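You operate a simulated robot arm through the tools that you are given. There is no shell and no other tool. Be economical: measure what you need, move in short steps, check, and stop when the job is done.

You are at the controls of a simulated robot arm. One attempt, no reset.

## Task
Put one of the relief valves from the top of the steel bench on the blue tape spool. Put one of the brass pipe fittings from the top of the steel bench on the side bench before the controller. Put the silver pipe coupling on the top of the steel bench away on the third shelf in the middle bay from the top of the parts rack. Press the white push button three times. Put the tub labelled "clips" from the top of the steel bench on the yellow alarm cover and the tub that says "bolts" on the metal disc there. Put the brass threaded pipe on the right end of the side bench. Open the door. The order is free. Set down upright: relief valve, silver pipe coupling, tub, brass threaded pipe.

The check looks at the end state, three seconds after you hand in, the way a careful person would. Anything else that was tipped, shoved, dropped, spilled or broken makes it a failure. A push-on lid holds only when it is set on centred and level and pressed home; a screw cap is set on level and turned clockwise until tight.

## Robot
A 7-joint arm with a two-finger parallel gripper on a trunk, on a base that drives. Base frame: it is fixed to the floor where the robot stands at the start and does not move with it; the origin is under the middle of the robot, x ahead of it, y to its left, z up; the surface under the hand at the start is at about z = 0.866. Readings come in m, degrees, newtons and seconds.
Its first joint turns from -166.0 to 166.0 degrees. Places, roughly: blue tape spool (6x6x2 cm) [-2.5, 0.4, 1.3]; brass pipe fitting (5x4x4 cm) [0.9, -0.2, 0.9]; brass threaded pipe (5x4x6 cm) [1, 0.1, 0.9]; door [-3.7, -4.3, 1]; metal disc [1, 0.25, 0.75]; relief valve [0.5, 0, 1]; right end of the side bench (15x22 cm) [-3.24, -0.72, 0.8]; side bench before the controller (34x20 cm) [-3.2, -1.58, 0.8]; silver pipe coupling (5x5x5 cm) [0.9, -0.3, 0.9]; third shelf in the middle bay of the parts rack [-2.1, 0.5, 0.9]; tub [1, -0.5, 1]; white push button [0.8, -0.2, 0.9]; yellow alarm cover [0.5, -0.5, 0.75]. Payload 4.4 kg.
The TCP is the grasp point between the finger pads, 0.023 m short of the fingertips. In the tool frame z runs along the fingers and y along their closing line. Largest opening 0.094 m; finger width 0.038, thickness 0.01; the body of the gripper, 0.054 by 0.096 m, starts 0.039 m behind the TCP.
Orientation is that of the tool frame in the base frame, as a unit quaternion [x, y, z, w]. With the fingers straight down and closing along the base's y, the tool's x points along the base's -x, its y along +y and its z along -z.

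## Interface
- The arm moves only by the tool drive_tool. Its argument "commands" is one flat list of numbers, 7 for each row, row after row: the shift along the base's x, y, z in m, then the turn, a rotation vector about the base's x, y, z in degrees, then the opening in per cent of the stroke, from 0 (shut) to 100 (fully open). In form: [dx, dy, dz, ax, ay, az, grip, dx, dy, dz, ax, ay, az, grip, ...]. A call has 1 to 12 rows; each row is the pose to reach, as a shift and turn from the pose commanded when the call began. Rows are played at 5 a second. More than 0.05 m and 8.6 degrees between two rows, or a gripper value outside its range, and nothing of the call is played. A pose out of reach is approached as far as the arm can. The call stops where the force on the tool passes 40 N (or 10 N more than at its start, if that is more) or the arm is blocked; 0.2 s more then pass. Each finger travels about 0.108 m/s and halts on what it meets, pressing with about 22 N; the grip force reading is that of the motor and also rises with nothing between the fingers. The clock runs only during rows and for 0.2 s after the last one: add rows that repeat a pose to give the fingers time. It gives the time, the measured TCP pose, the force on the tool (base axes), the opening and the grip force at its end, in the units of the frame above (readings bear some noise), with the torque about the TCP (base axes, N m) and any sound that the robot's microphone picked up.
- Cameras (640 x 400 px; columns grow to the right, rows downward): "scene" is now at [0.1653, 0.1828, 1.4558]; the picture's right is [-0.63, -0.77, 0.00], its down [-0.53, 0.44, -0.72] and it looks along [0.56, -0.46, -0.69] (base axes); focal length 273 px, centre (320, 200). "wrist" rides on the gripper at [0.086, 0.016, -0.075] in the tool frame; the picture's right is [-0.18, 0.98, 0.00], its down [-0.58, -0.11, -0.81] and it looks along [-0.79, -0.15, 0.59] (tool axes); focal length 243 px, centre (320, 200). There is no depth. A picture from a camera that has moved, and an enlarged one, comes with that camera's place and axes in the base frame and with its lens.
- capture(camera): a new picture of that camera. The clock stands still meanwhile.
- base_move(legs): drives the robot by 1 to 6 legs, each [ahead, left, turn to the left] in m, m and degrees, along the robot's own axes; the way and the turn of a leg run together, so that a leg with both is an arc; at most 1.5 m and 180 degrees a leg. The arm and the cameras ride along, it lands a little off, and it stops where it bumps. It gives what a move gives.
- pan_tilt(pan, tilt): turns the head with the scene camera to pan (to the left, within 120 degrees either way) and tilt (down, from -29 to 69), counted from straight ahead of the robot. It gives what a move gives.
- close_up(camera, box): a new picture of the part [left, top, right, bottom] of that camera's present view, enlarged. The clock stands still meanwhile.
- sign_off(): hands the job in; it is judged then, once.

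Work in short steps. Places have to be worked out from the pictures, the camera data and where the tool is seen: move nearer, look again, correct. Check each grasp and each placing, and mend what went wrong. You have 207 turns and 200 pictures in all, those below and enlarged ones among them. Open the gripper and draw the arm clear of the work before you hand the job in, unless the task says otherwise; then end with one line.

The tools are called after ">>>" as name(argument=value, ...) on one line, values as JSON. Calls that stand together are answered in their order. drive_tool: Moves the arm, as the interface text tells. Its arguments: {"type":"object","properties":{"commands":{"type":"array"}},"required":["commands"]} The other tools are called the same way: base_move (legs) drives the base; pan_tilt (pan, tilt) turns the head that bears the scene camera; capture (camera) takes a picture; close_up (camera, box) takes an enlarged picture of a part of a camera's view; sign_off () hands the job in.

At the start:

```text
time: 0.0
ee_pos: [0.615, -0.1554, 1.155]
tool_rot: [-0.001, 1.0, 0.0, 0.001]
force: [-0.2, 1.3, 0.3]
moment: [0.0, 0.0, -0.01]
finger_gap: 0.0939
gripper_force: 0.0
robot x, y, heading: [0.0012, -0.0002, 0.1]
head pan, tilt: [-39.3, 43.7]
```

scene: 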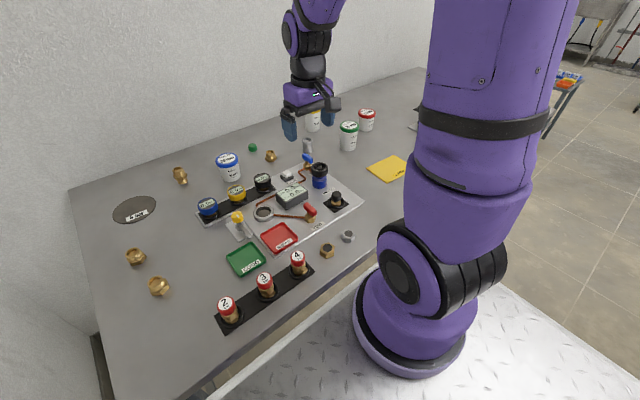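
wrist: 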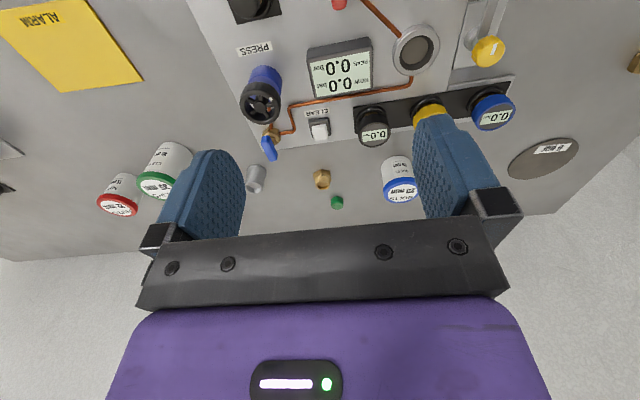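

I start by enlarging the scene view to identify the items on the bench.

>>> close_up(camera="scene", box=[90, 130, 290, 340])

>>> close_up(camera="scene", box=[230, 90, 430, 270])

>>> close_up(camera="wrist", box=[80, 0, 600, 240])

```text
1.90 times, centred on (190, 235) of scene
camera zoom: at [0.1653, 0.1828, 1.4558], right [-0.63, -0.77, 0.0], down [-0.53, 0.44, -0.72], along [0.56, -0.46, -0.69], focal length 521 px, centre (568, 133)
```

zoom: 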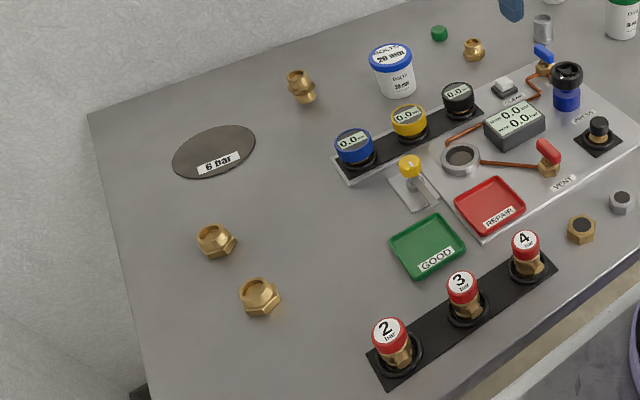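

```text
2.22 times, centred on (330, 180) of scene
camera zoom: at [0.1653, 0.1828, 1.4558], right [-0.63, -0.77, 0.0], down [-0.53, 0.44, -0.72], along [0.56, -0.46, -0.69], focal length 608 px, centre (298, 244)
```

zoom: 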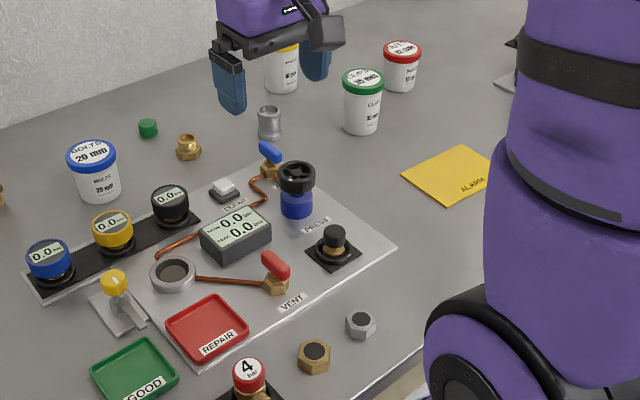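

```text
1.23 times, centred on (340, 120) of wrist
camera zoom: at [0.5286, -0.139, 1.2309], right [0.18, 0.98, 0.0], down [0.58, -0.11, 0.81], along [0.79, -0.15, -0.59], focal length 299 px, centre (295, 298)
```

zoom: 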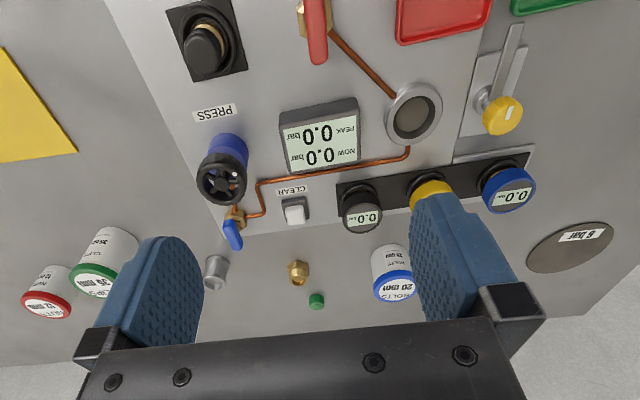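

The bench layout matches the list: the white button is near (0.79, -0.19). I shut the fingers and move to a point above it.

>>> drive_tool(commands=[0.035, -0.007, -0.026, 0, 0, 0, 0, 0.07, -0.014, -0.052, 0, 0, 0, 0, 0.105, -0.021, -0.078, 0, 0, 0, 0, 0.14, -0.028, -0.104, 0, 0, 0, 0, 0.175, -0.035, -0.13, 0, 0, 0, 0, 0.175, -0.035, -0.17, 0, 0, 0, 0, 0.175, -0.035, -0.2, 0, 0, 0, 0, 0.175, -0.035, -0.2, 0, 0, 0, 0])

>>> capture(camera="wrist")

>>> close_up(camera="scene", box=[220, 90, 380, 210])

```text
time: 1.8
ee_pos: [0.7904, -0.1901, 0.9536]
tool_rot: [-0.001, 1.0, 0.0, 0.0]
force: [-0.5, 0.8, -0.3]
moment: [0.02, 0.0, 0.0]
finger_gap: 0.0002
gripper_force: 21.6
robot x, y, heading: [0.0044, 0.0017, 0.3]
head pan, tilt: [-39.3, 43.7]
```

```text
194 pictures are left
camera wrist: at [0.7026, -0.1747, 1.029], right [0.18, 0.98, 0.0], down [0.58, -0.11, 0.81], along [0.79, -0.15, -0.59], focal length 243 px, centre (320, 200)
```

wrist: 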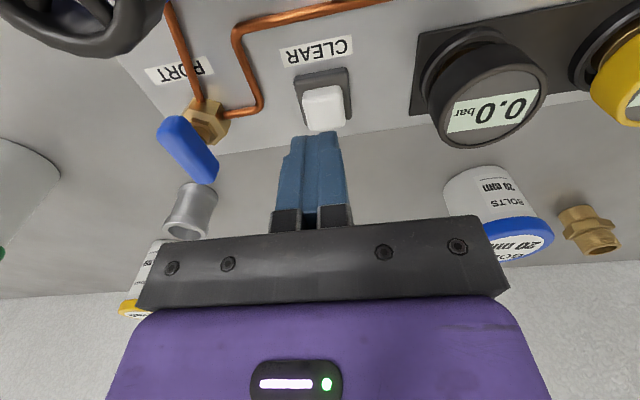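

```text
3.33 times, centred on (300, 150) of scene
camera zoom: at [0.1652, 0.1828, 1.4558], right [-0.63, -0.77, 0.0], down [-0.53, 0.44, -0.72], along [0.56, -0.46, -0.69], focal length 912 px, centre (387, 367)
```

zoom: 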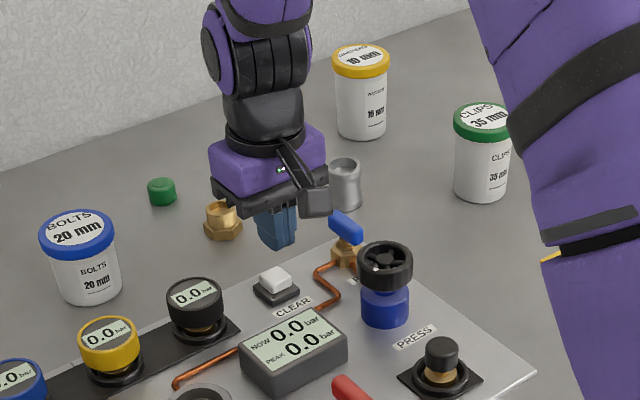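

The tool is directly above the white key. I lower it slowly to make the first press and back off.

>>> drive_tool(commands=[0, 0, -0.02, 0, 0, 0, 0, 0, 0, -0.03, 0, 0, 0, 0, 0, 0, -0.035, 0, 0, 0, 0, 0, 0, -0.038, 0, 0, 0, 0, 0, 0, -0.041, 0, 0, 0, 0])

>>> capture(camera="wrist")

```text
time: 3.0
ee_pos: [0.7891, -0.1895, 0.9142]
tool_rot: [0.0, 1.0, 0.0, 0.0]
force: [-0.2, 0.2, 0.1]
moment: [-0.01, -0.01, 0.03]
finger_gap: 0.0002
gripper_force: 22.2
robot x, y, heading: [0.0024, -0.001, 0.1]
head pan, tilt: [-39.3, 43.7]
```

```text
192 pictures are left
camera wrist: at [0.7024, -0.173, 0.9893], right [0.18, 0.98, 0.0], down [0.58, -0.11, 0.81], along [0.79, -0.15, -0.59], focal length 243 px, centre (320, 200)
```

wrist: 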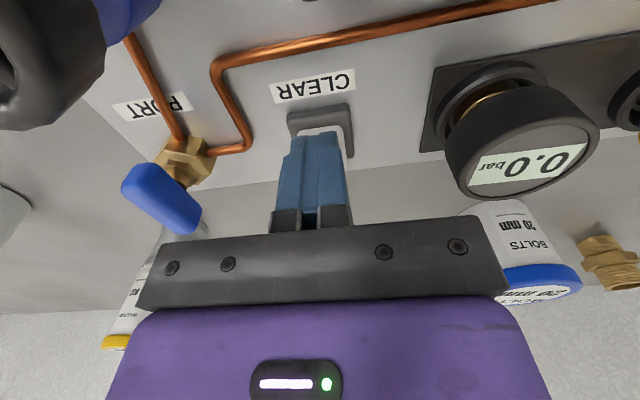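

Almost at the key with no contact yet; I continue in 2 mm steps.

>>> drive_tool(commands=[0, 0, -0.002, 0, 0, 0, 0, 0, 0, -0.004, 0, 0, 0, 0, 0, 0, -0.006, 0, 0, 0, 0, 0, 0, -0.008, 0, 0, 0, 0, 0, 0, -0.01, 0, 0, 0, 0])

```text
time: 4.2
ee_pos: [0.7901, -0.19, 0.905]
tool_rot: [0.001, 1.0, 0.001, 0.001]
force: [-5.9, 4.5, 23.5]
moment: [0.07, -0.01, 0.06]
finger_gap: 0.0
gripper_force: 21.6
robot x, y, heading: [0.0028, -0.001, -0.1]
head pan, tilt: [-39.3, 43.7]
heard: click
```

One click heard. I release and press again, one press per call so the clicks can be counted.

>>> drive_tool(commands=[0, 0, 0.008, 0, 0, 0, 0, 0, 0, 0.015, 0, 0, 0, 0, 0, 0, 0.015, 0, 0, 0, 0, 0, 0, 0.015, 0, 0, 0, 0])

>>> drive_tool(commands=[0, 0, -0.008, 0, 0, 0, 0, 0, 0, -0.011, 0, 0, 0, 0, 0, 0, -0.013, 0, 0, 0, 0, 0, 0, -0.015, 0, 0, 0, 0, 0, 0, -0.0155, 0, 0, 0, 0])

>>> drive_tool(commands=[0, 0, 0.008, 0, 0, 0, 0, 0, 0, 0.015, 0, 0, 0, 0, 0, 0, 0.015, 0, 0, 0, 0, 0, 0, 0.015, 0, 0, 0, 0])

```text
time: 5.2
ee_pos: [0.7898, -0.1915, 0.9182]
tool_rot: [0.001, 1.0, 0.0, 0.0]
force: [-0.3, 0.3, 0.0]
moment: [0.01, 0.0, 0.0]
finger_gap: 0.0
gripper_force: 22.5
robot x, y, heading: [-0.0007, 0.0015, 0.1]
head pan, tilt: [-39.3, 43.7]
```

```text
time: 6.4
ee_pos: [0.7902, -0.192, 0.9047]
tool_rot: [0.0, 1.0, 0.0, 0.001]
force: [-8.3, -5.1, 25.4]
moment: [-0.16, 0.09, -0.06]
finger_gap: 0.0
gripper_force: 21.3
robot x, y, heading: [0.0001, -0.0016, -0.1]
head pan, tilt: [-39.3, 43.7]
heard: click
```

```text
time: 7.4
ee_pos: [0.7909, -0.1902, 0.9178]
tool_rot: [0.0, 1.0, 0.0, 0.0]
force: [-0.4, -0.4, -0.4]
moment: [-0.03, -0.01, -0.01]
finger_gap: 0.0
gripper_force: 22.4
robot x, y, heading: [-0.0016, -0.0012, -0.1]
head pan, tilt: [-39.3, 43.7]
```

Two clicks so far; now the third press, then a rise.

>>> drive_tool(commands=[0, 0, -0.008, 0, 0, 0, 0, 0, 0, -0.011, 0, 0, 0, 0, 0, 0, -0.013, 0, 0, 0, 0, 0, 0, -0.015, 0, 0, 0, 0, 0, 0, -0.0155, 0, 0, 0, 0])

>>> drive_tool(commands=[0, 0, 0.03, 0, 0, 0, 0, 0, 0, 0.07, 0, 0, 0, 0, 0, 0, 0.12, 0, 0, 0, 0, 0, 0, 0.17, 0, 0, 0, 0, -0.04, 0, 0.2, 0, 0, 0, 50, -0.08, 0, 0.22, 0, 0, 0, 100])

>>> capture(camera="wrist")

>>> pan_tilt(pan=-60, tilt=40)

>>> capture(camera="scene")

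```text
time: 8.6
ee_pos: [0.7909, -0.1905, 0.9043]
tool_rot: [0.0, 1.0, -0.001, 0.003]
force: [5.8, -6.9, 27.5]
moment: [-0.15, -0.23, 0.03]
finger_gap: 0.0001
gripper_force: 21.9
robot x, y, heading: [0.0001, 0.0025, 0.2]
head pan, tilt: [-39.3, 43.7]
heard: click
```

```text
time: 10.0
ee_pos: [0.7108, -0.193, 1.1202]
tool_rot: [0.0, 1.0, 0.0, -0.001]
force: [0.5, -0.4, -0.9]
moment: [-0.04, 0.03, 0.02]
finger_gap: 0.094
gripper_force: 0.0
robot x, y, heading: [0.0029, -0.0006, -0.0]
head pan, tilt: [-39.3, 43.7]
```

```text
191 pictures are left
camera wrist: at [0.6248, -0.1754, 1.1953], right [0.18, 0.98, 0.0], down [0.58, -0.11, 0.81], along [0.79, -0.15, -0.59], focal length 243 px, centre (320, 200)
```

wrist: 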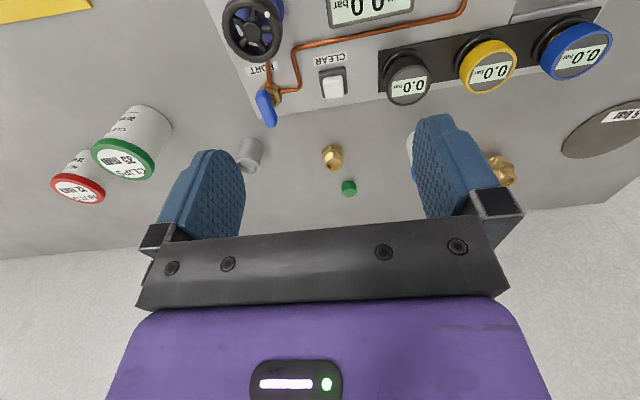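

```text
time: 10.8
ee_pos: [0.7114, -0.1927, 1.1203]
tool_rot: [0.0, 1.0, 0.0, 0.001]
force: [-0.2, -0.6, 0.0]
moment: [0.0, -0.01, 0.01]
finger_gap: 0.0941
gripper_force: 0.1
robot x, y, heading: [-0.0007, -0.0001, -0.0]
head pan, tilt: [-60.0, 40.0]
```

```text
190 pictures are left
camera scene: at [0.1441, 0.1613, 1.4612], right [-0.87, -0.5, 0.0], down [-0.32, 0.56, -0.77], along [0.38, -0.66, -0.64], focal length 273 px, centre (320, 200)
```

scene: 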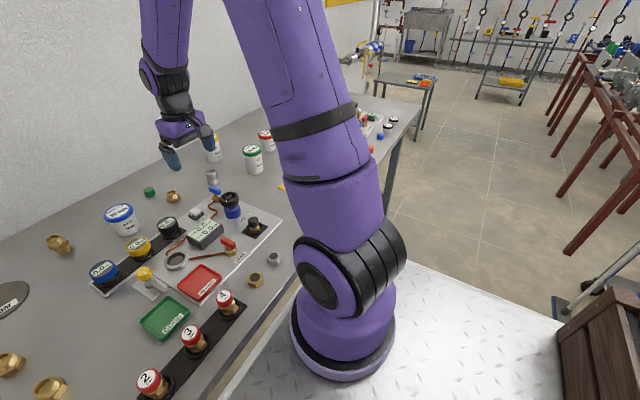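

Three clicks done. Next the clips tub; I move the open hand toward it and look closer.

>>> drive_tool(commands=[0, -0.045, 0, 0, 0, 0, 100, 0, -0.09, 0, 0, 0, 0, 100, 0, -0.135, 0, 0, 0, 0, 100, 0, -0.18, 0, 0, 0, 0, 100, 0, -0.225, 0, 0, 0, 0, 100, 0, -0.28, -0.0, 0, 0, 0, 100, 0, -0.28, -0.04, 0, 0, 0, 100])

>>> capture(camera="wrist")

```text
refused: row 6 steps farther than a row can; nothing moved
```

```text
189 pictures are left
camera wrist: at [0.6247, -0.1755, 1.1955], right [0.18, 0.98, 0.0], down [0.58, -0.11, 0.81], along [0.79, -0.15, -0.59], focal length 243 px, centre (320, 200)
```

wrist: 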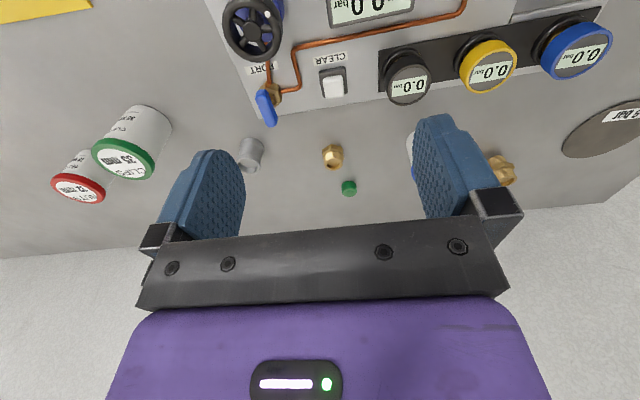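

One row was too long; I resend with smaller steps.

>>> drive_tool(commands=[0, -0.045, 0, 0, 0, 0, 100, 0, -0.09, 0, 0, 0, 0, 100, 0, -0.135, 0, 0, 0, 0, 100, 0, -0.18, 0, 0, 0, 0, 100, 0, -0.225, 0, 0, 0, 0, 100, 0, -0.27, 0, 0, 0, 0, 100, 0, -0.28, -0.04, 0, 0, 0, 100])

>>> capture(camera="wrist")

```text
time: 12.4
ee_pos: [0.7079, -0.4696, 1.0821]
tool_rot: [0.0, 1.0, -0.001, -0.001]
force: [-0.5, -0.3, 1.1]
moment: [-0.02, -0.01, -0.02]
finger_gap: 0.0938
gripper_force: 0.1
robot x, y, heading: [0.002, -0.0002, -0.2]
head pan, tilt: [-60.0, 40.0]
```

```text
188 pictures are left
camera wrist: at [0.6219, -0.4531, 1.1582], right [0.18, 0.98, 0.0], down [0.58, -0.11, 0.81], along [0.79, -0.15, -0.59], focal length 243 px, centre (320, 200)
```

wrist: 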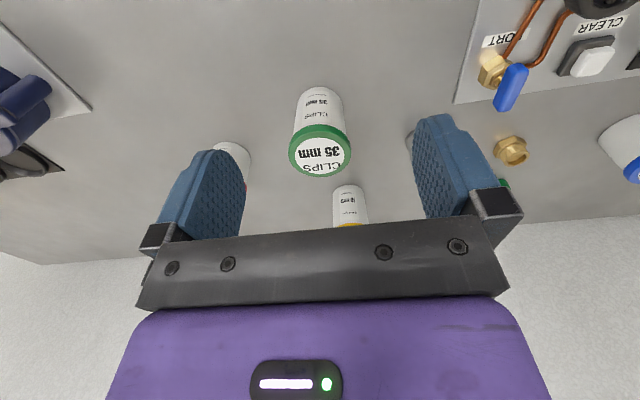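

The clips tub's lid centre is near (0.811, -0.488), with its top around z 0.945. I go above it and lower around the lid, then look before gripping.

>>> drive_tool(commands=[0.045, -0.009, 0, 0, 0, 0, 100, 0.09, -0.018, 0, 0, 0, 0, 100, 0.103, -0.019, -0.03, 0, 0, 0, 100, 0.103, -0.019, -0.07, 0, 0, 0, 100, 0.103, -0.019, -0.11, 0, 0, 0, 100, 0.103, -0.019, -0.11, 0, 0, 0, 100])

>>> capture(camera="wrist")

>>> capture(camera="scene")

```text
time: 13.8
ee_pos: [0.8129, -0.4904, 0.971]
tool_rot: [0.0, 1.0, 0.0, 0.0]
force: [-0.3, 0.2, 0.4]
moment: [-0.01, 0.01, 0.04]
finger_gap: 0.0942
gripper_force: 0.0
robot x, y, heading: [-0.0019, 0.0011, -0.2]
head pan, tilt: [-60.0, 40.0]
```

```text
187 pictures are left
camera wrist: at [0.726, -0.4728, 1.048], right [0.18, 0.98, 0.0], down [0.58, -0.11, 0.81], along [0.79, -0.15, -0.59], focal length 243 px, centre (320, 200)
```

wrist: 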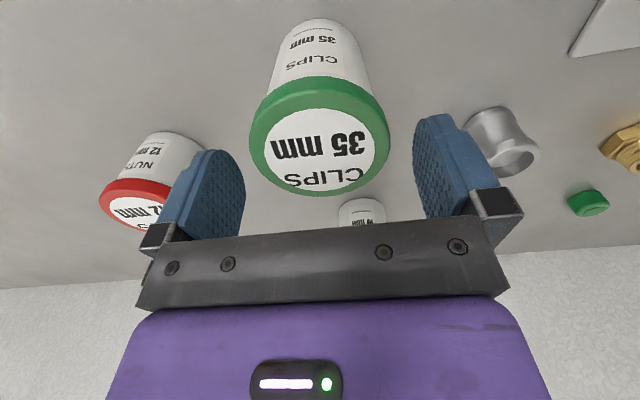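

```text
186 pictures are left
camera scene: at [0.1439, 0.1613, 1.4612], right [-0.87, -0.5, 0.0], down [-0.32, 0.56, -0.77], along [0.38, -0.66, -0.64], focal length 273 px, centre (320, 200)
```

scene: 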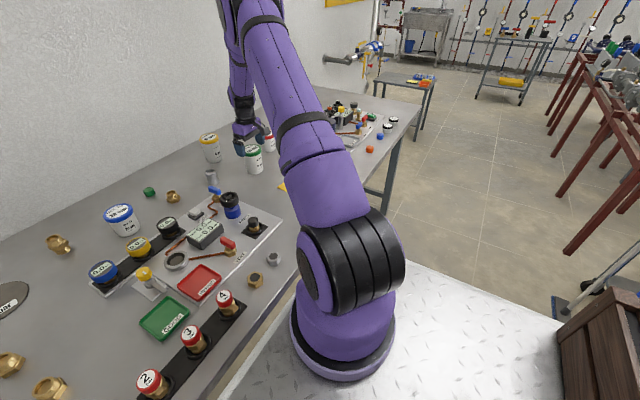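

The lid is centred between the fingers, its top about z 0.955. I go down to TCP 0.928, checking for contact, then close.

>>> drive_tool(commands=[-0.006, 0.002, -0.015, 0, 0, 0, 100, -0.006, 0.002, -0.03, 0, 0, 0, 100, -0.006, 0.002, -0.042, 0, 0, 0, 100, -0.006, 0.002, -0.042, 0, 0, 0, 80, -0.006, 0.002, -0.042, 0, 0, 0, 60, -0.006, 0.002, -0.042, 0, 0, 0, 55, -0.006, 0.002, -0.042, 0, 0, 0, 55])

>>> capture(camera="wrist")

```text
time: 15.4
ee_pos: [0.8068, -0.4867, 0.9316]
tool_rot: [0.0, 1.0, 0.0, -0.001]
force: [0.9, -0.8, 0.1]
moment: [0.06, -0.1, -0.03]
finger_gap: 0.0715
gripper_force: 21.8
robot x, y, heading: [0.0015, -0.0006, -0.0]
head pan, tilt: [-60.0, 40.0]
```

```text
185 pictures are left
camera wrist: at [0.7203, -0.4707, 1.0069], right [0.18, 0.98, 0.0], down [0.58, -0.11, 0.81], along [0.79, -0.15, -0.59], focal length 243 px, centre (320, 200)
```

wrist: 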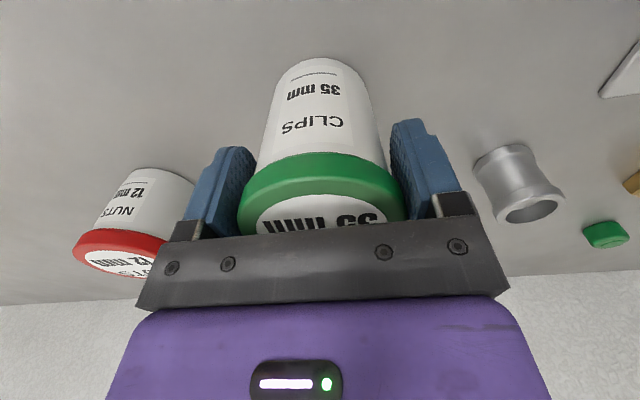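

The lid is held, gap 71.5 mm. I lift 8 mm and check that the lid stays on.

>>> drive_tool(commands=[0, 0, 0.003, 0, 0, 0, 50, 0, 0, 0.008, 0, 0, 0, 50, 0, 0, 0.008, 0, 0, 0, 50])

>>> capture(camera="wrist")

```text
time: 16.2
ee_pos: [0.8075, -0.4876, 0.9388]
tool_rot: [0.0, 1.0, 0.001, 0.0]
force: [0.1, 0.1, -1.9]
moment: [0.0, 0.07, 0.02]
finger_gap: 0.0714
gripper_force: 21.9
robot x, y, heading: [-0.0013, 0.0031, 0.1]
head pan, tilt: [-60.0, 40.0]
```

```text
184 pictures are left
camera wrist: at [0.7205, -0.4713, 1.0148], right [0.18, 0.98, 0.0], down [0.58, -0.11, 0.81], along [0.79, -0.15, -0.59], focal length 243 px, centre (320, 200)
```

wrist: 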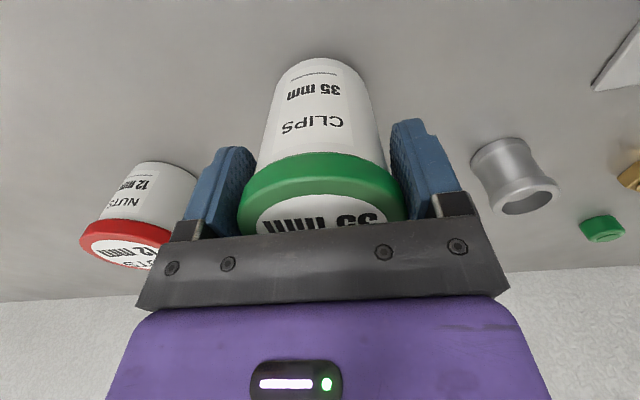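

The whole tub lifted with its lid on. I raise it and carry it over the yellow cover, about (0.609, -0.508).

>>> drive_tool(commands=[0, 0, 0.04, 0, 0, 0, 50, 0, 0, 0.08, 0, 0, 0, 50, -0.04, -0.004, 0.09, 0, 0, 0, 50, -0.08, -0.008, 0.09, 0, 0, 0, 50, -0.12, -0.012, 0.09, 0, 0, 0, 50, -0.16, -0.016, 0.09, 0, 0, 0, 50, -0.198, -0.02, 0.09, 0, 0, 0, 50, -0.198, -0.02, 0.09, 0, 0, 0, 50])

>>> capture(camera="wrist")

>>> capture(camera="scene")

```text
time: 18.0
ee_pos: [0.6072, -0.5092, 1.0247]
tool_rot: [0.0, 1.0, 0.0, -0.001]
force: [0.4, -0.5, -2.7]
moment: [-0.01, 0.02, 0.01]
finger_gap: 0.0715
gripper_force: 21.8
robot x, y, heading: [0.0, 0.0024, 0.4]
head pan, tilt: [-60.0, 40.0]
```

```text
183 pictures are left
camera wrist: at [0.521, -0.4929, 1.1015], right [0.18, 0.98, 0.0], down [0.58, -0.11, 0.81], along [0.79, -0.15, -0.59], focal length 243 px, centre (320, 200)
```

wrist: 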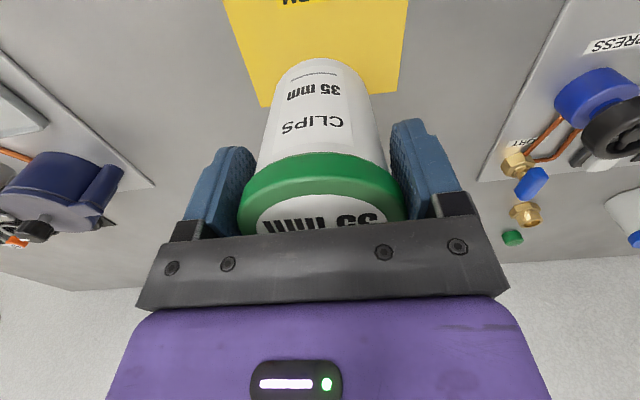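

```text
182 pictures are left
camera scene: at [0.1442, 0.1611, 1.4612], right [-0.87, -0.5, 0.0], down [-0.32, 0.56, -0.77], along [0.38, -0.66, -0.64], focal length 273 px, centre (320, 200)
```

scene: 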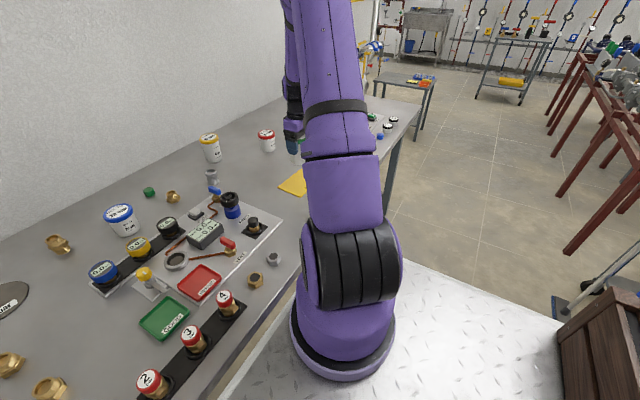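

The cover spans x 0.56–0.66, y -0.58 to -0.44, and the tub is centred over it. I lower it close to contact.

>>> drive_tool(commands=[0, 0, -0.04, 0, 0, 0, 50, 0, 0, -0.07, 0, 0, 0, 50, 0, 0, -0.08, 0, 0, 0, 50, 0, 0, -0.084, 0, 0, 0, 50, 0, 0, -0.087, 0, 0, 0, 50])

>>> drive_tool(commands=[0, 0, -0.002, 0, 0, 0, 50, 0, 0, -0.003, 0, 0, 0, 50])

>>> capture(camera="wrist")

```text
time: 19.2
ee_pos: [0.6081, -0.5086, 0.9412]
tool_rot: [-0.001, 1.0, -0.001, 0.0]
force: [-0.4, 0.7, -2.0]
moment: [0.01, 0.02, 0.01]
finger_gap: 0.0713
gripper_force: 21.9
robot x, y, heading: [-0.0019, 0.0002, 0.0]
head pan, tilt: [-60.0, 40.0]
```

```text
time: 19.8
ee_pos: [0.6083, -0.5086, 0.938]
tool_rot: [0.0, 1.0, 0.0, -0.001]
force: [0.1, -0.5, -2.4]
moment: [-0.03, -0.01, 0.01]
finger_gap: 0.0717
gripper_force: 21.5
robot x, y, heading: [0.0021, -0.0011, -0.0]
head pan, tilt: [-60.0, 40.0]
```

```text
181 pictures are left
camera wrist: at [0.5222, -0.4917, 1.0139], right [0.18, 0.98, 0.0], down [0.58, -0.11, 0.81], along [0.79, -0.15, -0.59], focal length 243 px, centre (320, 200)
```

wrist: 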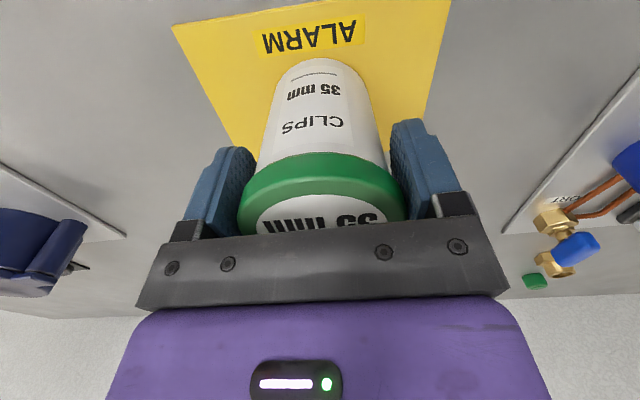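

Still hanging free (−2.4 N). I keep lowering by millimetres until the weight goes off.

>>> drive_tool(commands=[0, 0, -0.002, 0, 0, 0, 50, 0, 0, -0.004, 0, 0, 0, 50])

>>> drive_tool(commands=[0, 0, -0.001, 0, 0, 0, 50, 0, 0, -0.002, 0, 0, 0, 50])

```text
time: 20.4
ee_pos: [0.6084, -0.5085, 0.9346]
tool_rot: [0.0, 1.0, 0.0, 0.0]
force: [-1.5, 0.2, 7.5]
moment: [0.34, 0.07, 0.01]
finger_gap: 0.0716
gripper_force: 21.9
robot x, y, heading: [0.0002, -0.0016, -0.2]
head pan, tilt: [-60.0, 40.0]
```

```text
time: 21.0
ee_pos: [0.6098, -0.5086, 0.9326]
tool_rot: [0.001, 1.0, 0.0, 0.001]
force: [-3.1, -2.3, 20.7]
moment: [-0.01, -0.2, 0.02]
finger_gap: 0.0718
gripper_force: 21.9
robot x, y, heading: [-0.0009, 0.0, -0.0]
head pan, tilt: [-60.0, 40.0]
```

The tub stands on the cover. I ease the pressure, open and rise.

>>> drive_tool(commands=[0, 0, 0.002, 0, 0, 0, 76, 0, 0, 0.002, 0, 0, 0, 85, 0, 0, 0.002, 0, 0, 0, 100, 0, 0, 0.002, 0, 0, 0, 100, 0, 0, 0.03, 0, 0, 0, 100, 0, 0, 0.07, 0, 0, 0, 100, 0, 0, 0.12, 0, 0, 0, 100, 0, 0, 0.16, 0, 0, 0, 100])

>>> capture(camera="wrist")

```text
time: 22.8
ee_pos: [0.6095, -0.5052, 1.0905]
tool_rot: [0.001, 1.0, 0.001, -0.001]
force: [0.5, -0.7, 0.2]
moment: [0.02, 0.05, -0.03]
finger_gap: 0.0939
gripper_force: 0.1
robot x, y, heading: [-0.0005, 0.0017, -0.2]
head pan, tilt: [-60.0, 40.0]
```

```text
180 pictures are left
camera wrist: at [0.5222, -0.4894, 1.1673], right [0.18, 0.98, 0.0], down [0.58, -0.11, 0.81], along [0.79, -0.15, -0.59], focal length 243 px, centre (320, 200)
```

wrist: 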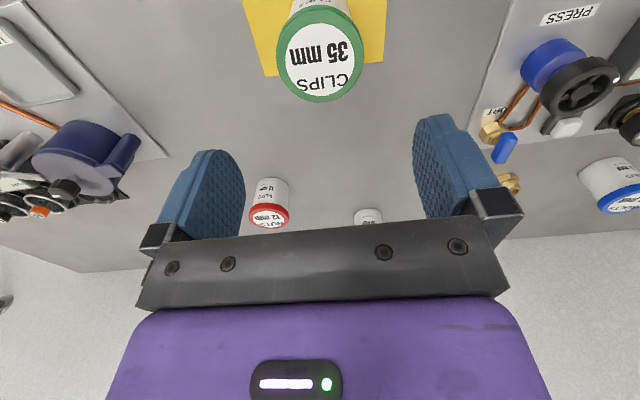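

The clips tub stands upright on the cover. Next I move toward the bolts tub near (0.90, -0.045), staying high over the panel.

>>> drive_tool(commands=[0.02, 0.045, 0.01, 0, 0, 0, 100, 0.04, 0.09, 0.02, 0, 0, 0, 100, 0.06, 0.135, 0.03, 0, 0, 0, 100, 0.08, 0.18, 0.03, 0, 0, 0, 100, 0.1, 0.225, 0.03, 0, 0, 0, 100, 0.12, 0.27, 0.03, 0, 0, 0, 100, 0.14, 0.315, 0.03, 0, 0, 0, 100, 0.16, 0.36, 0.03, 0, 0, 0, 100, 0.18, 0.4, 0.03, 0, 0, 0, 100, 0.19, 0.44, 0.02, 0, 0, 0, 100, 0.19, 0.455, 0.02, 0, 0, 0, 100])

>>> capture(camera="wrist")

```text
refused: row 1 steps farther than a row can; nothing moved
```

```text
179 pictures are left
camera wrist: at [0.5222, -0.4894, 1.1673], right [0.18, 0.98, 0.0], down [0.58, -0.11, 0.81], along [0.79, -0.15, -0.59], focal length 243 px, centre (320, 200)
```

wrist: 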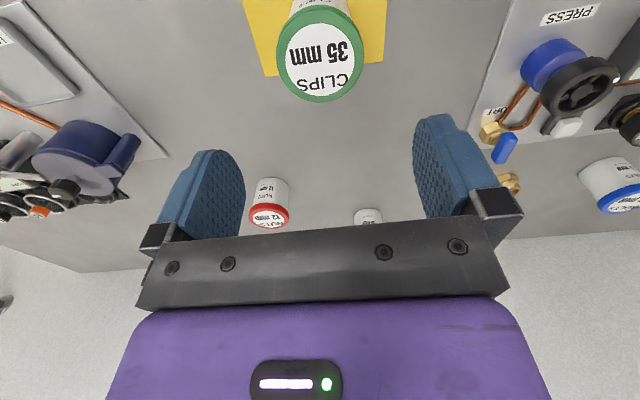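

The step limit is on the total length; I resend with shorter rows.

>>> drive_tool(commands=[0.0, 0.03, 0.03, 0, 0, 0, 100, 0.018, 0.073, 0.03, 0, 0, 0, 100, 0.036, 0.116, 0.03, 0, 0, 0, 100, 0.054, 0.159, 0.03, 0, 0, 0, 100, 0.072, 0.202, 0.03, 0, 0, 0, 100, 0.09, 0.245, 0.03, 0, 0, 0, 100, 0.108, 0.288, 0.03, 0, 0, 0, 100, 0.126, 0.331, 0.03, 0, 0, 0, 100, 0.144, 0.374, 0.03, 0, 0, 0, 100, 0.162, 0.417, 0.03, 0, 0, 0, 100, 0.18, 0.455, 0.02, 0, 0, 0, 100])

>>> capture(camera="wrist")

```text
time: 25.2
ee_pos: [0.7916, -0.0537, 1.114]
tool_rot: [0.001, 1.0, -0.001, 0.0]
force: [0.9, -0.9, 0.4]
moment: [0.02, -0.01, -0.03]
finger_gap: 0.0941
gripper_force: 0.1
robot x, y, heading: [-0.0042, 0.0015, 0.2]
head pan, tilt: [-60.0, 40.0]
```

```text
178 pictures are left
camera wrist: at [0.7043, -0.0369, 1.1897], right [0.19, 0.98, 0.0], down [0.58, -0.11, 0.81], along [0.79, -0.15, -0.59], focal length 243 px, centre (320, 200)
```

wrist: 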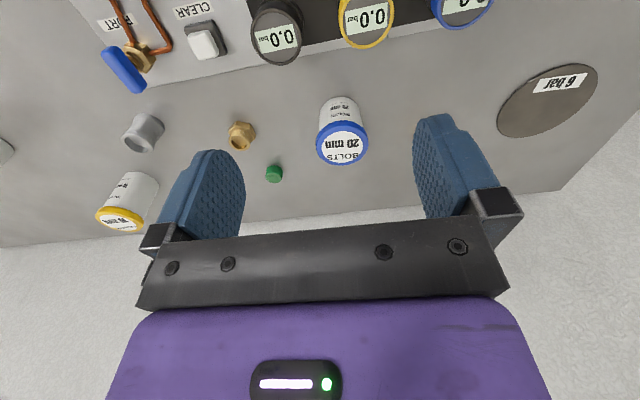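

The bolts tub is at about (0.919, -0.048), with its lid top near 0.943. I move above it and lower partway.

>>> drive_tool(commands=[0.045, 0.003, -0.01, 0, 0, 0, 100, 0.09, 0.006, -0.02, 0, 0, 0, 100, 0.127, 0.006, -0.04, 0, 0, 0, 100, 0.127, 0.006, -0.085, 0, 0, 0, 100, 0.127, 0.006, -0.13, 0, 0, 0, 100, 0.127, 0.006, -0.142, 0, 0, 0, 100])

>>> capture(camera="wrist")

```text
time: 26.6
ee_pos: [0.9183, -0.0493, 0.9692]
tool_rot: [0.001, 1.0, 0.0, 0.0]
force: [-0.4, -0.2, -0.3]
moment: [0.0, 0.01, -0.03]
finger_gap: 0.0941
gripper_force: 0.0
robot x, y, heading: [0.001, -0.002, 0.0]
head pan, tilt: [-60.0, 40.0]
```

```text
177 pictures are left
camera wrist: at [0.8315, -0.0318, 1.0452], right [0.18, 0.98, 0.0], down [0.58, -0.11, 0.81], along [0.79, -0.15, -0.59], focal length 243 px, centre (320, 200)
```

wrist: 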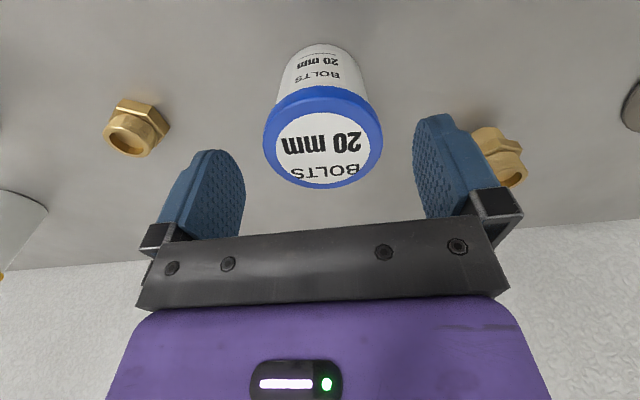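

The lid is centred. I lower to TCP 0.918 and close.

>>> drive_tool(commands=[0.004, 0.001, -0.02, 0, 0, 0, 100, 0.004, 0.001, -0.04, 0, 0, 0, 100, 0.004, 0.001, -0.051, 0, 0, 0, 100, 0.004, 0.001, -0.051, 0, 0, 0, 80, 0.004, 0.001, -0.051, 0, 0, 0, 60, 0.004, 0.001, -0.051, 0, 0, 0, 50, 0.004, 0.001, -0.051, 0, 0, 0, 50])

>>> drive_tool(commands=[0, 0, 0.003, 0, 0, 0, 50, 0, 0, 0.008, 0, 0, 0, 50, 0, 0, 0.008, 0, 0, 0, 50])

>>> capture(camera="wrist")

```text
time: 28.2
ee_pos: [0.9196, -0.0451, 0.9188]
tool_rot: [0.0, 1.0, 0.0, 0.0]
force: [0.1, -1.1, 0.1]
moment: [-0.08, -0.18, -0.12]
finger_gap: 0.0715
gripper_force: 21.6
robot x, y, heading: [0.0012, -0.0024, 0.1]
head pan, tilt: [-60.0, 40.0]
```

```text
time: 29.0
ee_pos: [0.9202, -0.0456, 0.9274]
tool_rot: [0.0, 1.0, 0.001, 0.0]
force: [-0.3, -0.4, -7.3]
moment: [0.0, 0.1, -0.02]
finger_gap: 0.0717
gripper_force: 22.1
robot x, y, heading: [0.0033, 0.0027, -0.0]
head pan, tilt: [-60.0, 40.0]
```

```text
176 pictures are left
camera wrist: at [0.8333, -0.029, 1.0031], right [0.18, 0.98, 0.0], down [0.58, -0.11, 0.81], along [0.79, -0.15, -0.59], focal length 243 px, centre (320, 200)
```

wrist: 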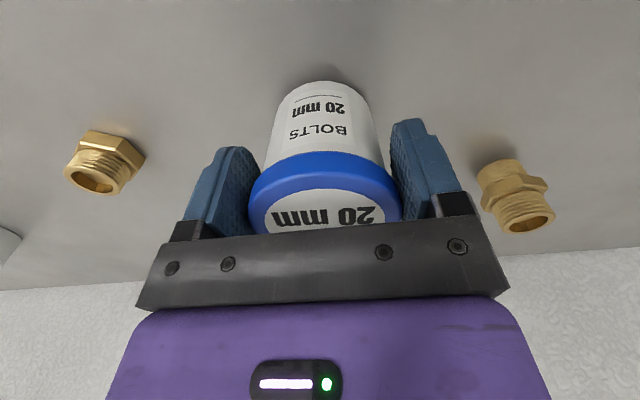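

Lifted (about 7 N), lid on. I raise it and carry it to the disc, aiming for (0.943, 0.240).

>>> drive_tool(commands=[0, 0, 0.03, 0, 0, 0, 50, 0, 0, 0.06, 0, 0, 0, 50, 0, 0, 0.09, 0, 0, 0, 50, 0.003, 0.035, 0.1, 0, 0, 0, 50, 0.006, 0.07, 0.1, 0, 0, 0, 50, 0.009, 0.105, 0.1, 0, 0, 0, 50, 0.012, 0.14, 0.1, 0, 0, 0, 50, 0.015, 0.175, 0.1, 0, 0, 0, 50, 0.018, 0.21, 0.1, 0, 0, 0, 50, 0.021, 0.245, 0.1, 0, 0, 0, 50, 0.023, 0.285, 0.1, 0, 0, 0, 50, 0.023, 0.285, 0.1, 0, 0, 0, 50])

>>> capture(camera="wrist")

```text
time: 31.6
ee_pos: [0.9441, 0.239, 1.0286]
tool_rot: [0.0, 1.0, 0.0, -0.001]
force: [-0.2, 0.0, -6.1]
moment: [-0.04, 0.09, -0.01]
finger_gap: 0.0715
gripper_force: 21.4
robot x, y, heading: [-0.0011, 0.0021, -0.4]
head pan, tilt: [-60.0, 40.0]
```

```text
175 pictures are left
camera wrist: at [0.8566, 0.2546, 1.1054], right [0.18, 0.98, 0.0], down [0.58, -0.11, 0.81], along [0.79, -0.15, -0.59], focal length 243 px, centre (320, 200)
```

wrist: 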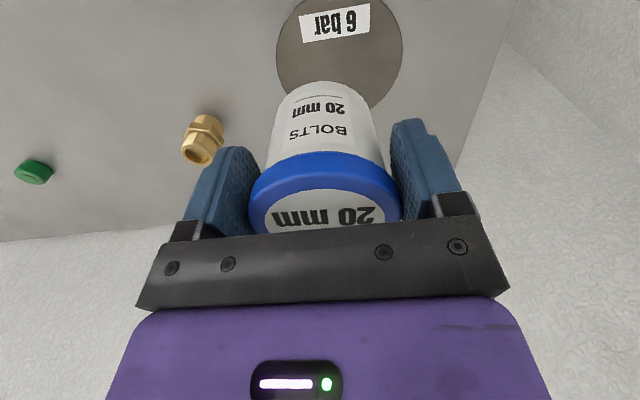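

The disc centre is about (0.955, 0.253). I shift slightly and lower.

>>> drive_tool(commands=[0.003, 0.01, -0.03, 0, 0, 0, 50, 0.003, 0.01, -0.06, 0, 0, 0, 50, 0.003, 0.01, -0.085, 0, 0, 0, 50, 0.003, 0.01, -0.095, 0, 0, 0, 50, 0.003, 0.01, -0.099, 0, 0, 0, 50])

>>> drive_tool(commands=[0, 0, -0.002, 0, 0, 0, 50, 0, 0, -0.004, 0, 0, 0, 50])

>>> drive_tool(commands=[0, 0, -0.002, 0, 0, 0, 50, 0, 0, -0.004, 0, 0, 0, 50])

>>> capture(camera="wrist")

```text
time: 32.8
ee_pos: [0.945, 0.2496, 0.9296]
tool_rot: [0.0, 1.0, 0.0, 0.0]
force: [0.3, 0.6, -7.1]
moment: [0.02, 0.06, 0.06]
finger_gap: 0.0717
gripper_force: 21.5
robot x, y, heading: [-0.0012, -0.0016, -0.0]
head pan, tilt: [-60.0, 40.0]
```

```text
time: 33.4
ee_pos: [0.9471, 0.2488, 0.9256]
tool_rot: [-0.001, 1.0, 0.0, 0.0]
force: [-0.1, 0.3, -8.0]
moment: [-0.04, 0.09, 0.0]
finger_gap: 0.0717
gripper_force: 21.9
robot x, y, heading: [0.0006, 0.0002, 0.1]
head pan, tilt: [-60.0, 40.0]
```

```text
time: 34.0
ee_pos: [0.947, 0.2495, 0.9213]
tool_rot: [0.001, 1.0, 0.0, 0.0]
force: [-2.0, -1.3, 0.6]
moment: [-0.1, 0.2, -0.01]
finger_gap: 0.0714
gripper_force: 21.8
robot x, y, heading: [0.002, 0.0005, -0.1]
head pan, tilt: [-60.0, 40.0]
```

```text
174 pictures are left
camera wrist: at [0.8595, 0.2651, 0.9976], right [0.18, 0.98, 0.0], down [0.58, -0.11, 0.81], along [0.79, -0.15, -0.59], focal length 243 px, centre (320, 200)
```

wrist: 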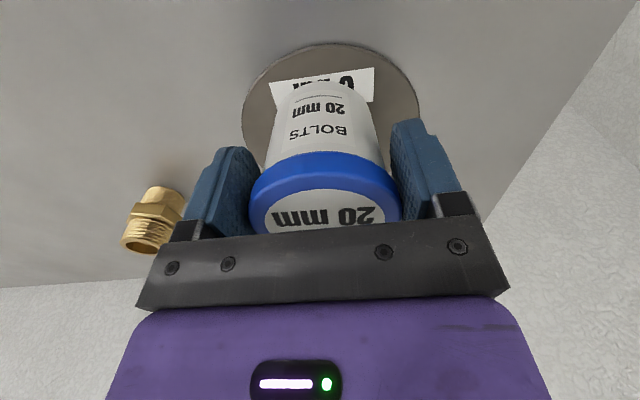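

The tub is on the disc, well inside. I press 1 mm more, release and rise, then shift toward the threaded pipe.

>>> drive_tool(commands=[0, 0, -0.001, 0, 0, 0, 50, 0, 0, -0.001, 0, 0, 0, 76, 0, 0, -0.001, 0, 0, 0, 90, 0, 0, -0.001, 0, 0, 0, 100, 0, 0, -0.001, 0, 0, 0, 100, 0, 0, 0.04, 0, 0, 0, 100, 0, 0, 0.08, 0, 0, 0, 100, 0, 0, 0.13, 0, 0, 0, 100, 0, 0, 0.17, 0, 0, 0, 100])

>>> drive_tool(commands=[-0.03, -0.035, 0, 0, 0, 0, 100, -0.06, -0.07, 0, 0, 0, 0, 100, -0.08, -0.11, 0, 0, 0, 0, 100, -0.08, -0.15, 0, 0, 0, 0, 100, -0.08, -0.16, 0, 0, 0, 0, 100])

>>> capture(camera="wrist")

```text
time: 36.0
ee_pos: [0.9507, 0.2472, 1.0901]
tool_rot: [-0.001, 1.0, 0.0, -0.001]
force: [0.2, -0.1, -0.4]
moment: [-0.04, 0.02, 0.02]
finger_gap: 0.0939
gripper_force: 0.1
robot x, y, heading: [-0.0008, 0.0012, 0.0]
head pan, tilt: [-60.0, 40.0]
```

```text
time: 37.2
ee_pos: [0.8671, 0.0889, 1.0916]
tool_rot: [0.0, 1.0, 0.0, 0.0]
force: [-0.1, 0.6, 0.5]
moment: [-0.02, -0.01, -0.02]
finger_gap: 0.0937
gripper_force: 0.0
robot x, y, heading: [-0.0002, 0.0011, 0.3]
head pan, tilt: [-60.0, 40.0]
```

```text
173 pictures are left
camera wrist: at [0.7802, 0.1046, 1.1673], right [0.18, 0.98, 0.0], down [0.58, -0.11, 0.81], along [0.79, -0.15, -0.59], focal length 243 px, centre (320, 200)
```

wrist: 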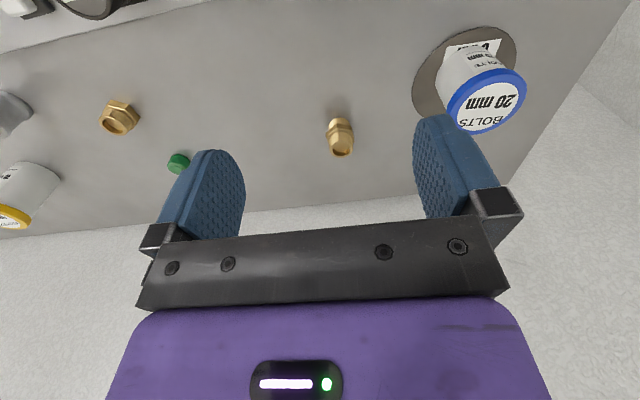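

The bolts tub stands on the disc. Now a close look at the threaded pipe and the fittings.

>>> close_up(camera="wrist", box=[290, 80, 410, 180])

>>> close_up(camera="wrist", box=[0, 70, 200, 195])

>>> pan_tilt(pan=-20, tilt=45)

>>> capture(camera="scene")

```text
4.00 times, centred on (350, 130) of wrist
camera zoom: at [0.7802, 0.1046, 1.1673], right [0.18, 0.98, 0.0], down [0.58, -0.11, 0.81], along [0.79, -0.15, -0.59], focal length 970 px, centre (200, 480)
```

zoom: 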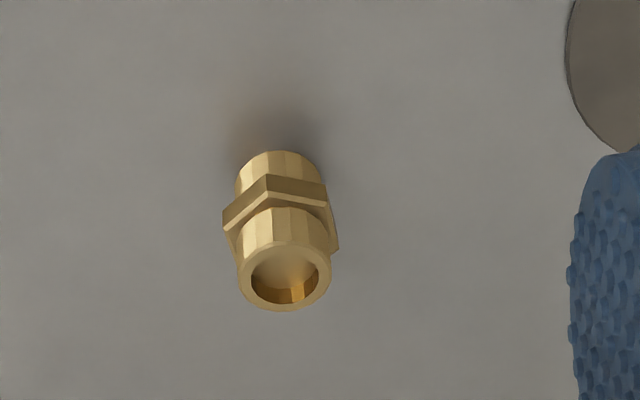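

```text
3.20 times, centred on (100, 132) of wrist
camera zoom: at [0.7802, 0.1046, 1.1673], right [0.18, 0.98, 0.0], down [0.58, -0.11, 0.81], along [0.79, -0.15, -0.59], focal length 776 px, centre (1024, 416)
```

zoom: 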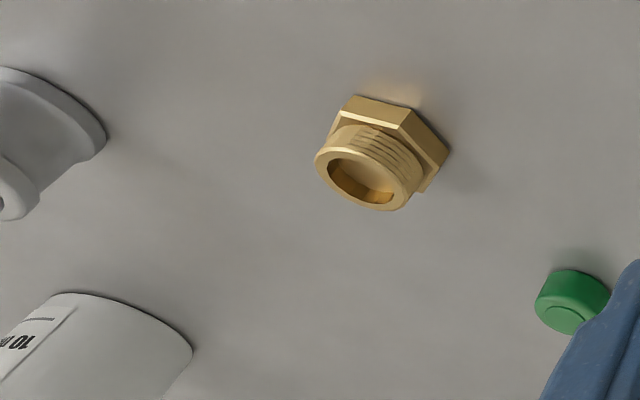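

```text
time: 38.3
ee_pos: [0.8675, 0.089, 1.0924]
tool_rot: [0.0, 1.0, 0.0, 0.0]
force: [-0.6, -0.3, 0.1]
moment: [0.0, 0.02, -0.01]
finger_gap: 0.094
gripper_force: 0.0
robot x, y, heading: [-0.002, -0.0038, -0.1]
head pan, tilt: [-20.0, 45.0]
```

```text
170 pictures are left
camera scene: at [0.1779, 0.207, 1.454], right [-0.34, -0.94, 0.0], down [-0.66, 0.24, -0.71], along [0.66, -0.24, -0.71], focal length 273 px, centre (320, 200)
```

scene: 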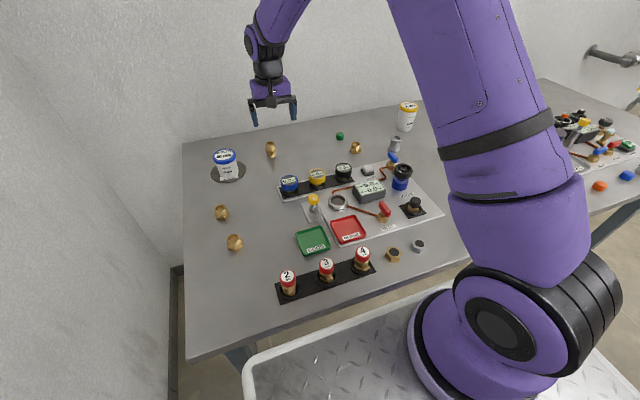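

The threaded pipe stands at about (1.012, 0.092), slightly beyond straight-down reach. I tilt the fingers outward by 15° and approach from above.

>>> drive_tool(commands=[0.03, 0.0, 0, 0, -5, 0, 100, 0.06, 0, 0, 0, -10, 0, 100, 0.09, 0.001, -0.01, 0, -15, 0, 100, 0.115, 0.002, -0.04, 0, -15, 0, 100, 0.13, 0.003, -0.08, 0, -15, 0, 100, 0.135, 0.003, -0.11, 0, -15, 0, 100, 0.135, 0.003, -0.11, 0, -15, 0, 100])

>>> capture(camera="wrist")

```text
time: 39.9
ee_pos: [1.0021, 0.092, 0.9811]
tool_rot: [0.0, 0.991, 0.0, 0.131]
force: [-0.4, 0.2, -0.9]
moment: [-0.04, -0.05, 0.0]
finger_gap: 0.094
gripper_force: 0.0
robot x, y, heading: [0.0007, -0.0013, -0.3]
head pan, tilt: [-20.0, 45.0]
```

```text
169 pictures are left
camera wrist: at [0.8984, 0.1082, 1.0323], right [0.18, 0.98, 0.05], down [0.35, -0.11, 0.93], along [0.92, -0.15, -0.37], focal length 243 px, centre (320, 200)
```

wrist: 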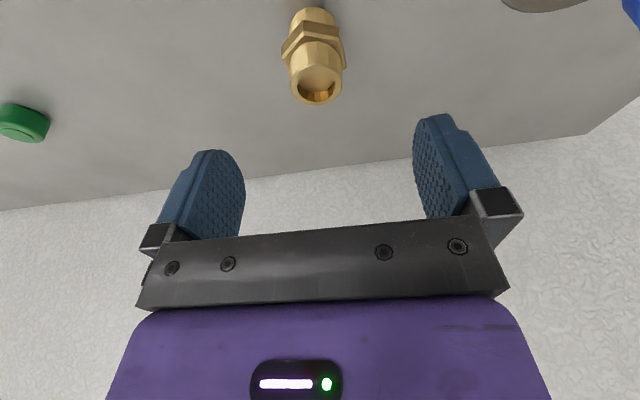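

The pipe's centre is near (1.010, 0.093), its top about z 0.915. I lower and grip it at the hex.

>>> drive_tool(commands=[0.003, 0.001, -0.03, 0, 0, 0, 100, 0.006, 0.001, -0.06, 0, 0, 0, 100, 0.008, 0.001, -0.083, 0, 0, 0, 100, 0.008, 0.001, -0.083, 0, 0, 0, 75, 0.008, 0.001, -0.083, 0, 0, 0, 50, 0.008, 0.001, -0.083, 0, 0, 0, 30, 0.008, 0.001, -0.083, 0, 0, 0, 20, 0.008, 0.001, -0.083, 0, 0, 0, 20])

>>> capture(camera="wrist")

```text
time: 41.7
ee_pos: [1.0117, 0.0937, 0.8983]
tool_rot: [0.0, 0.991, 0.0, 0.13]
force: [0.0, -0.9, 0.0]
moment: [0.02, -0.01, -0.03]
finger_gap: 0.0426
gripper_force: 21.6
robot x, y, heading: [-0.0024, -0.0011, -0.3]
head pan, tilt: [-20.0, 45.0]
```

```text
168 pictures are left
camera wrist: at [0.9072, 0.1104, 0.9483], right [0.18, 0.98, 0.05], down [0.35, -0.11, 0.93], along [0.92, -0.15, -0.37], focal length 243 px, centre (320, 200)
```

wrist: 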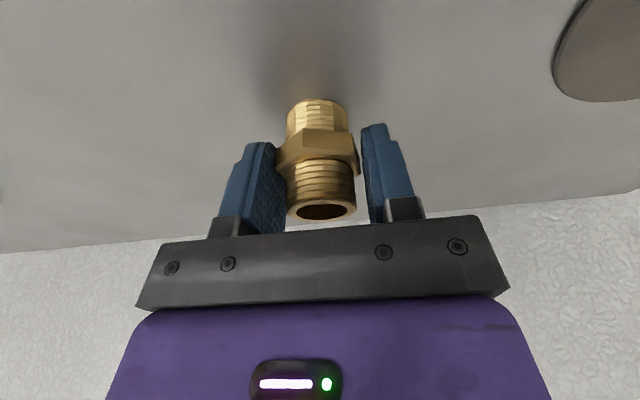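

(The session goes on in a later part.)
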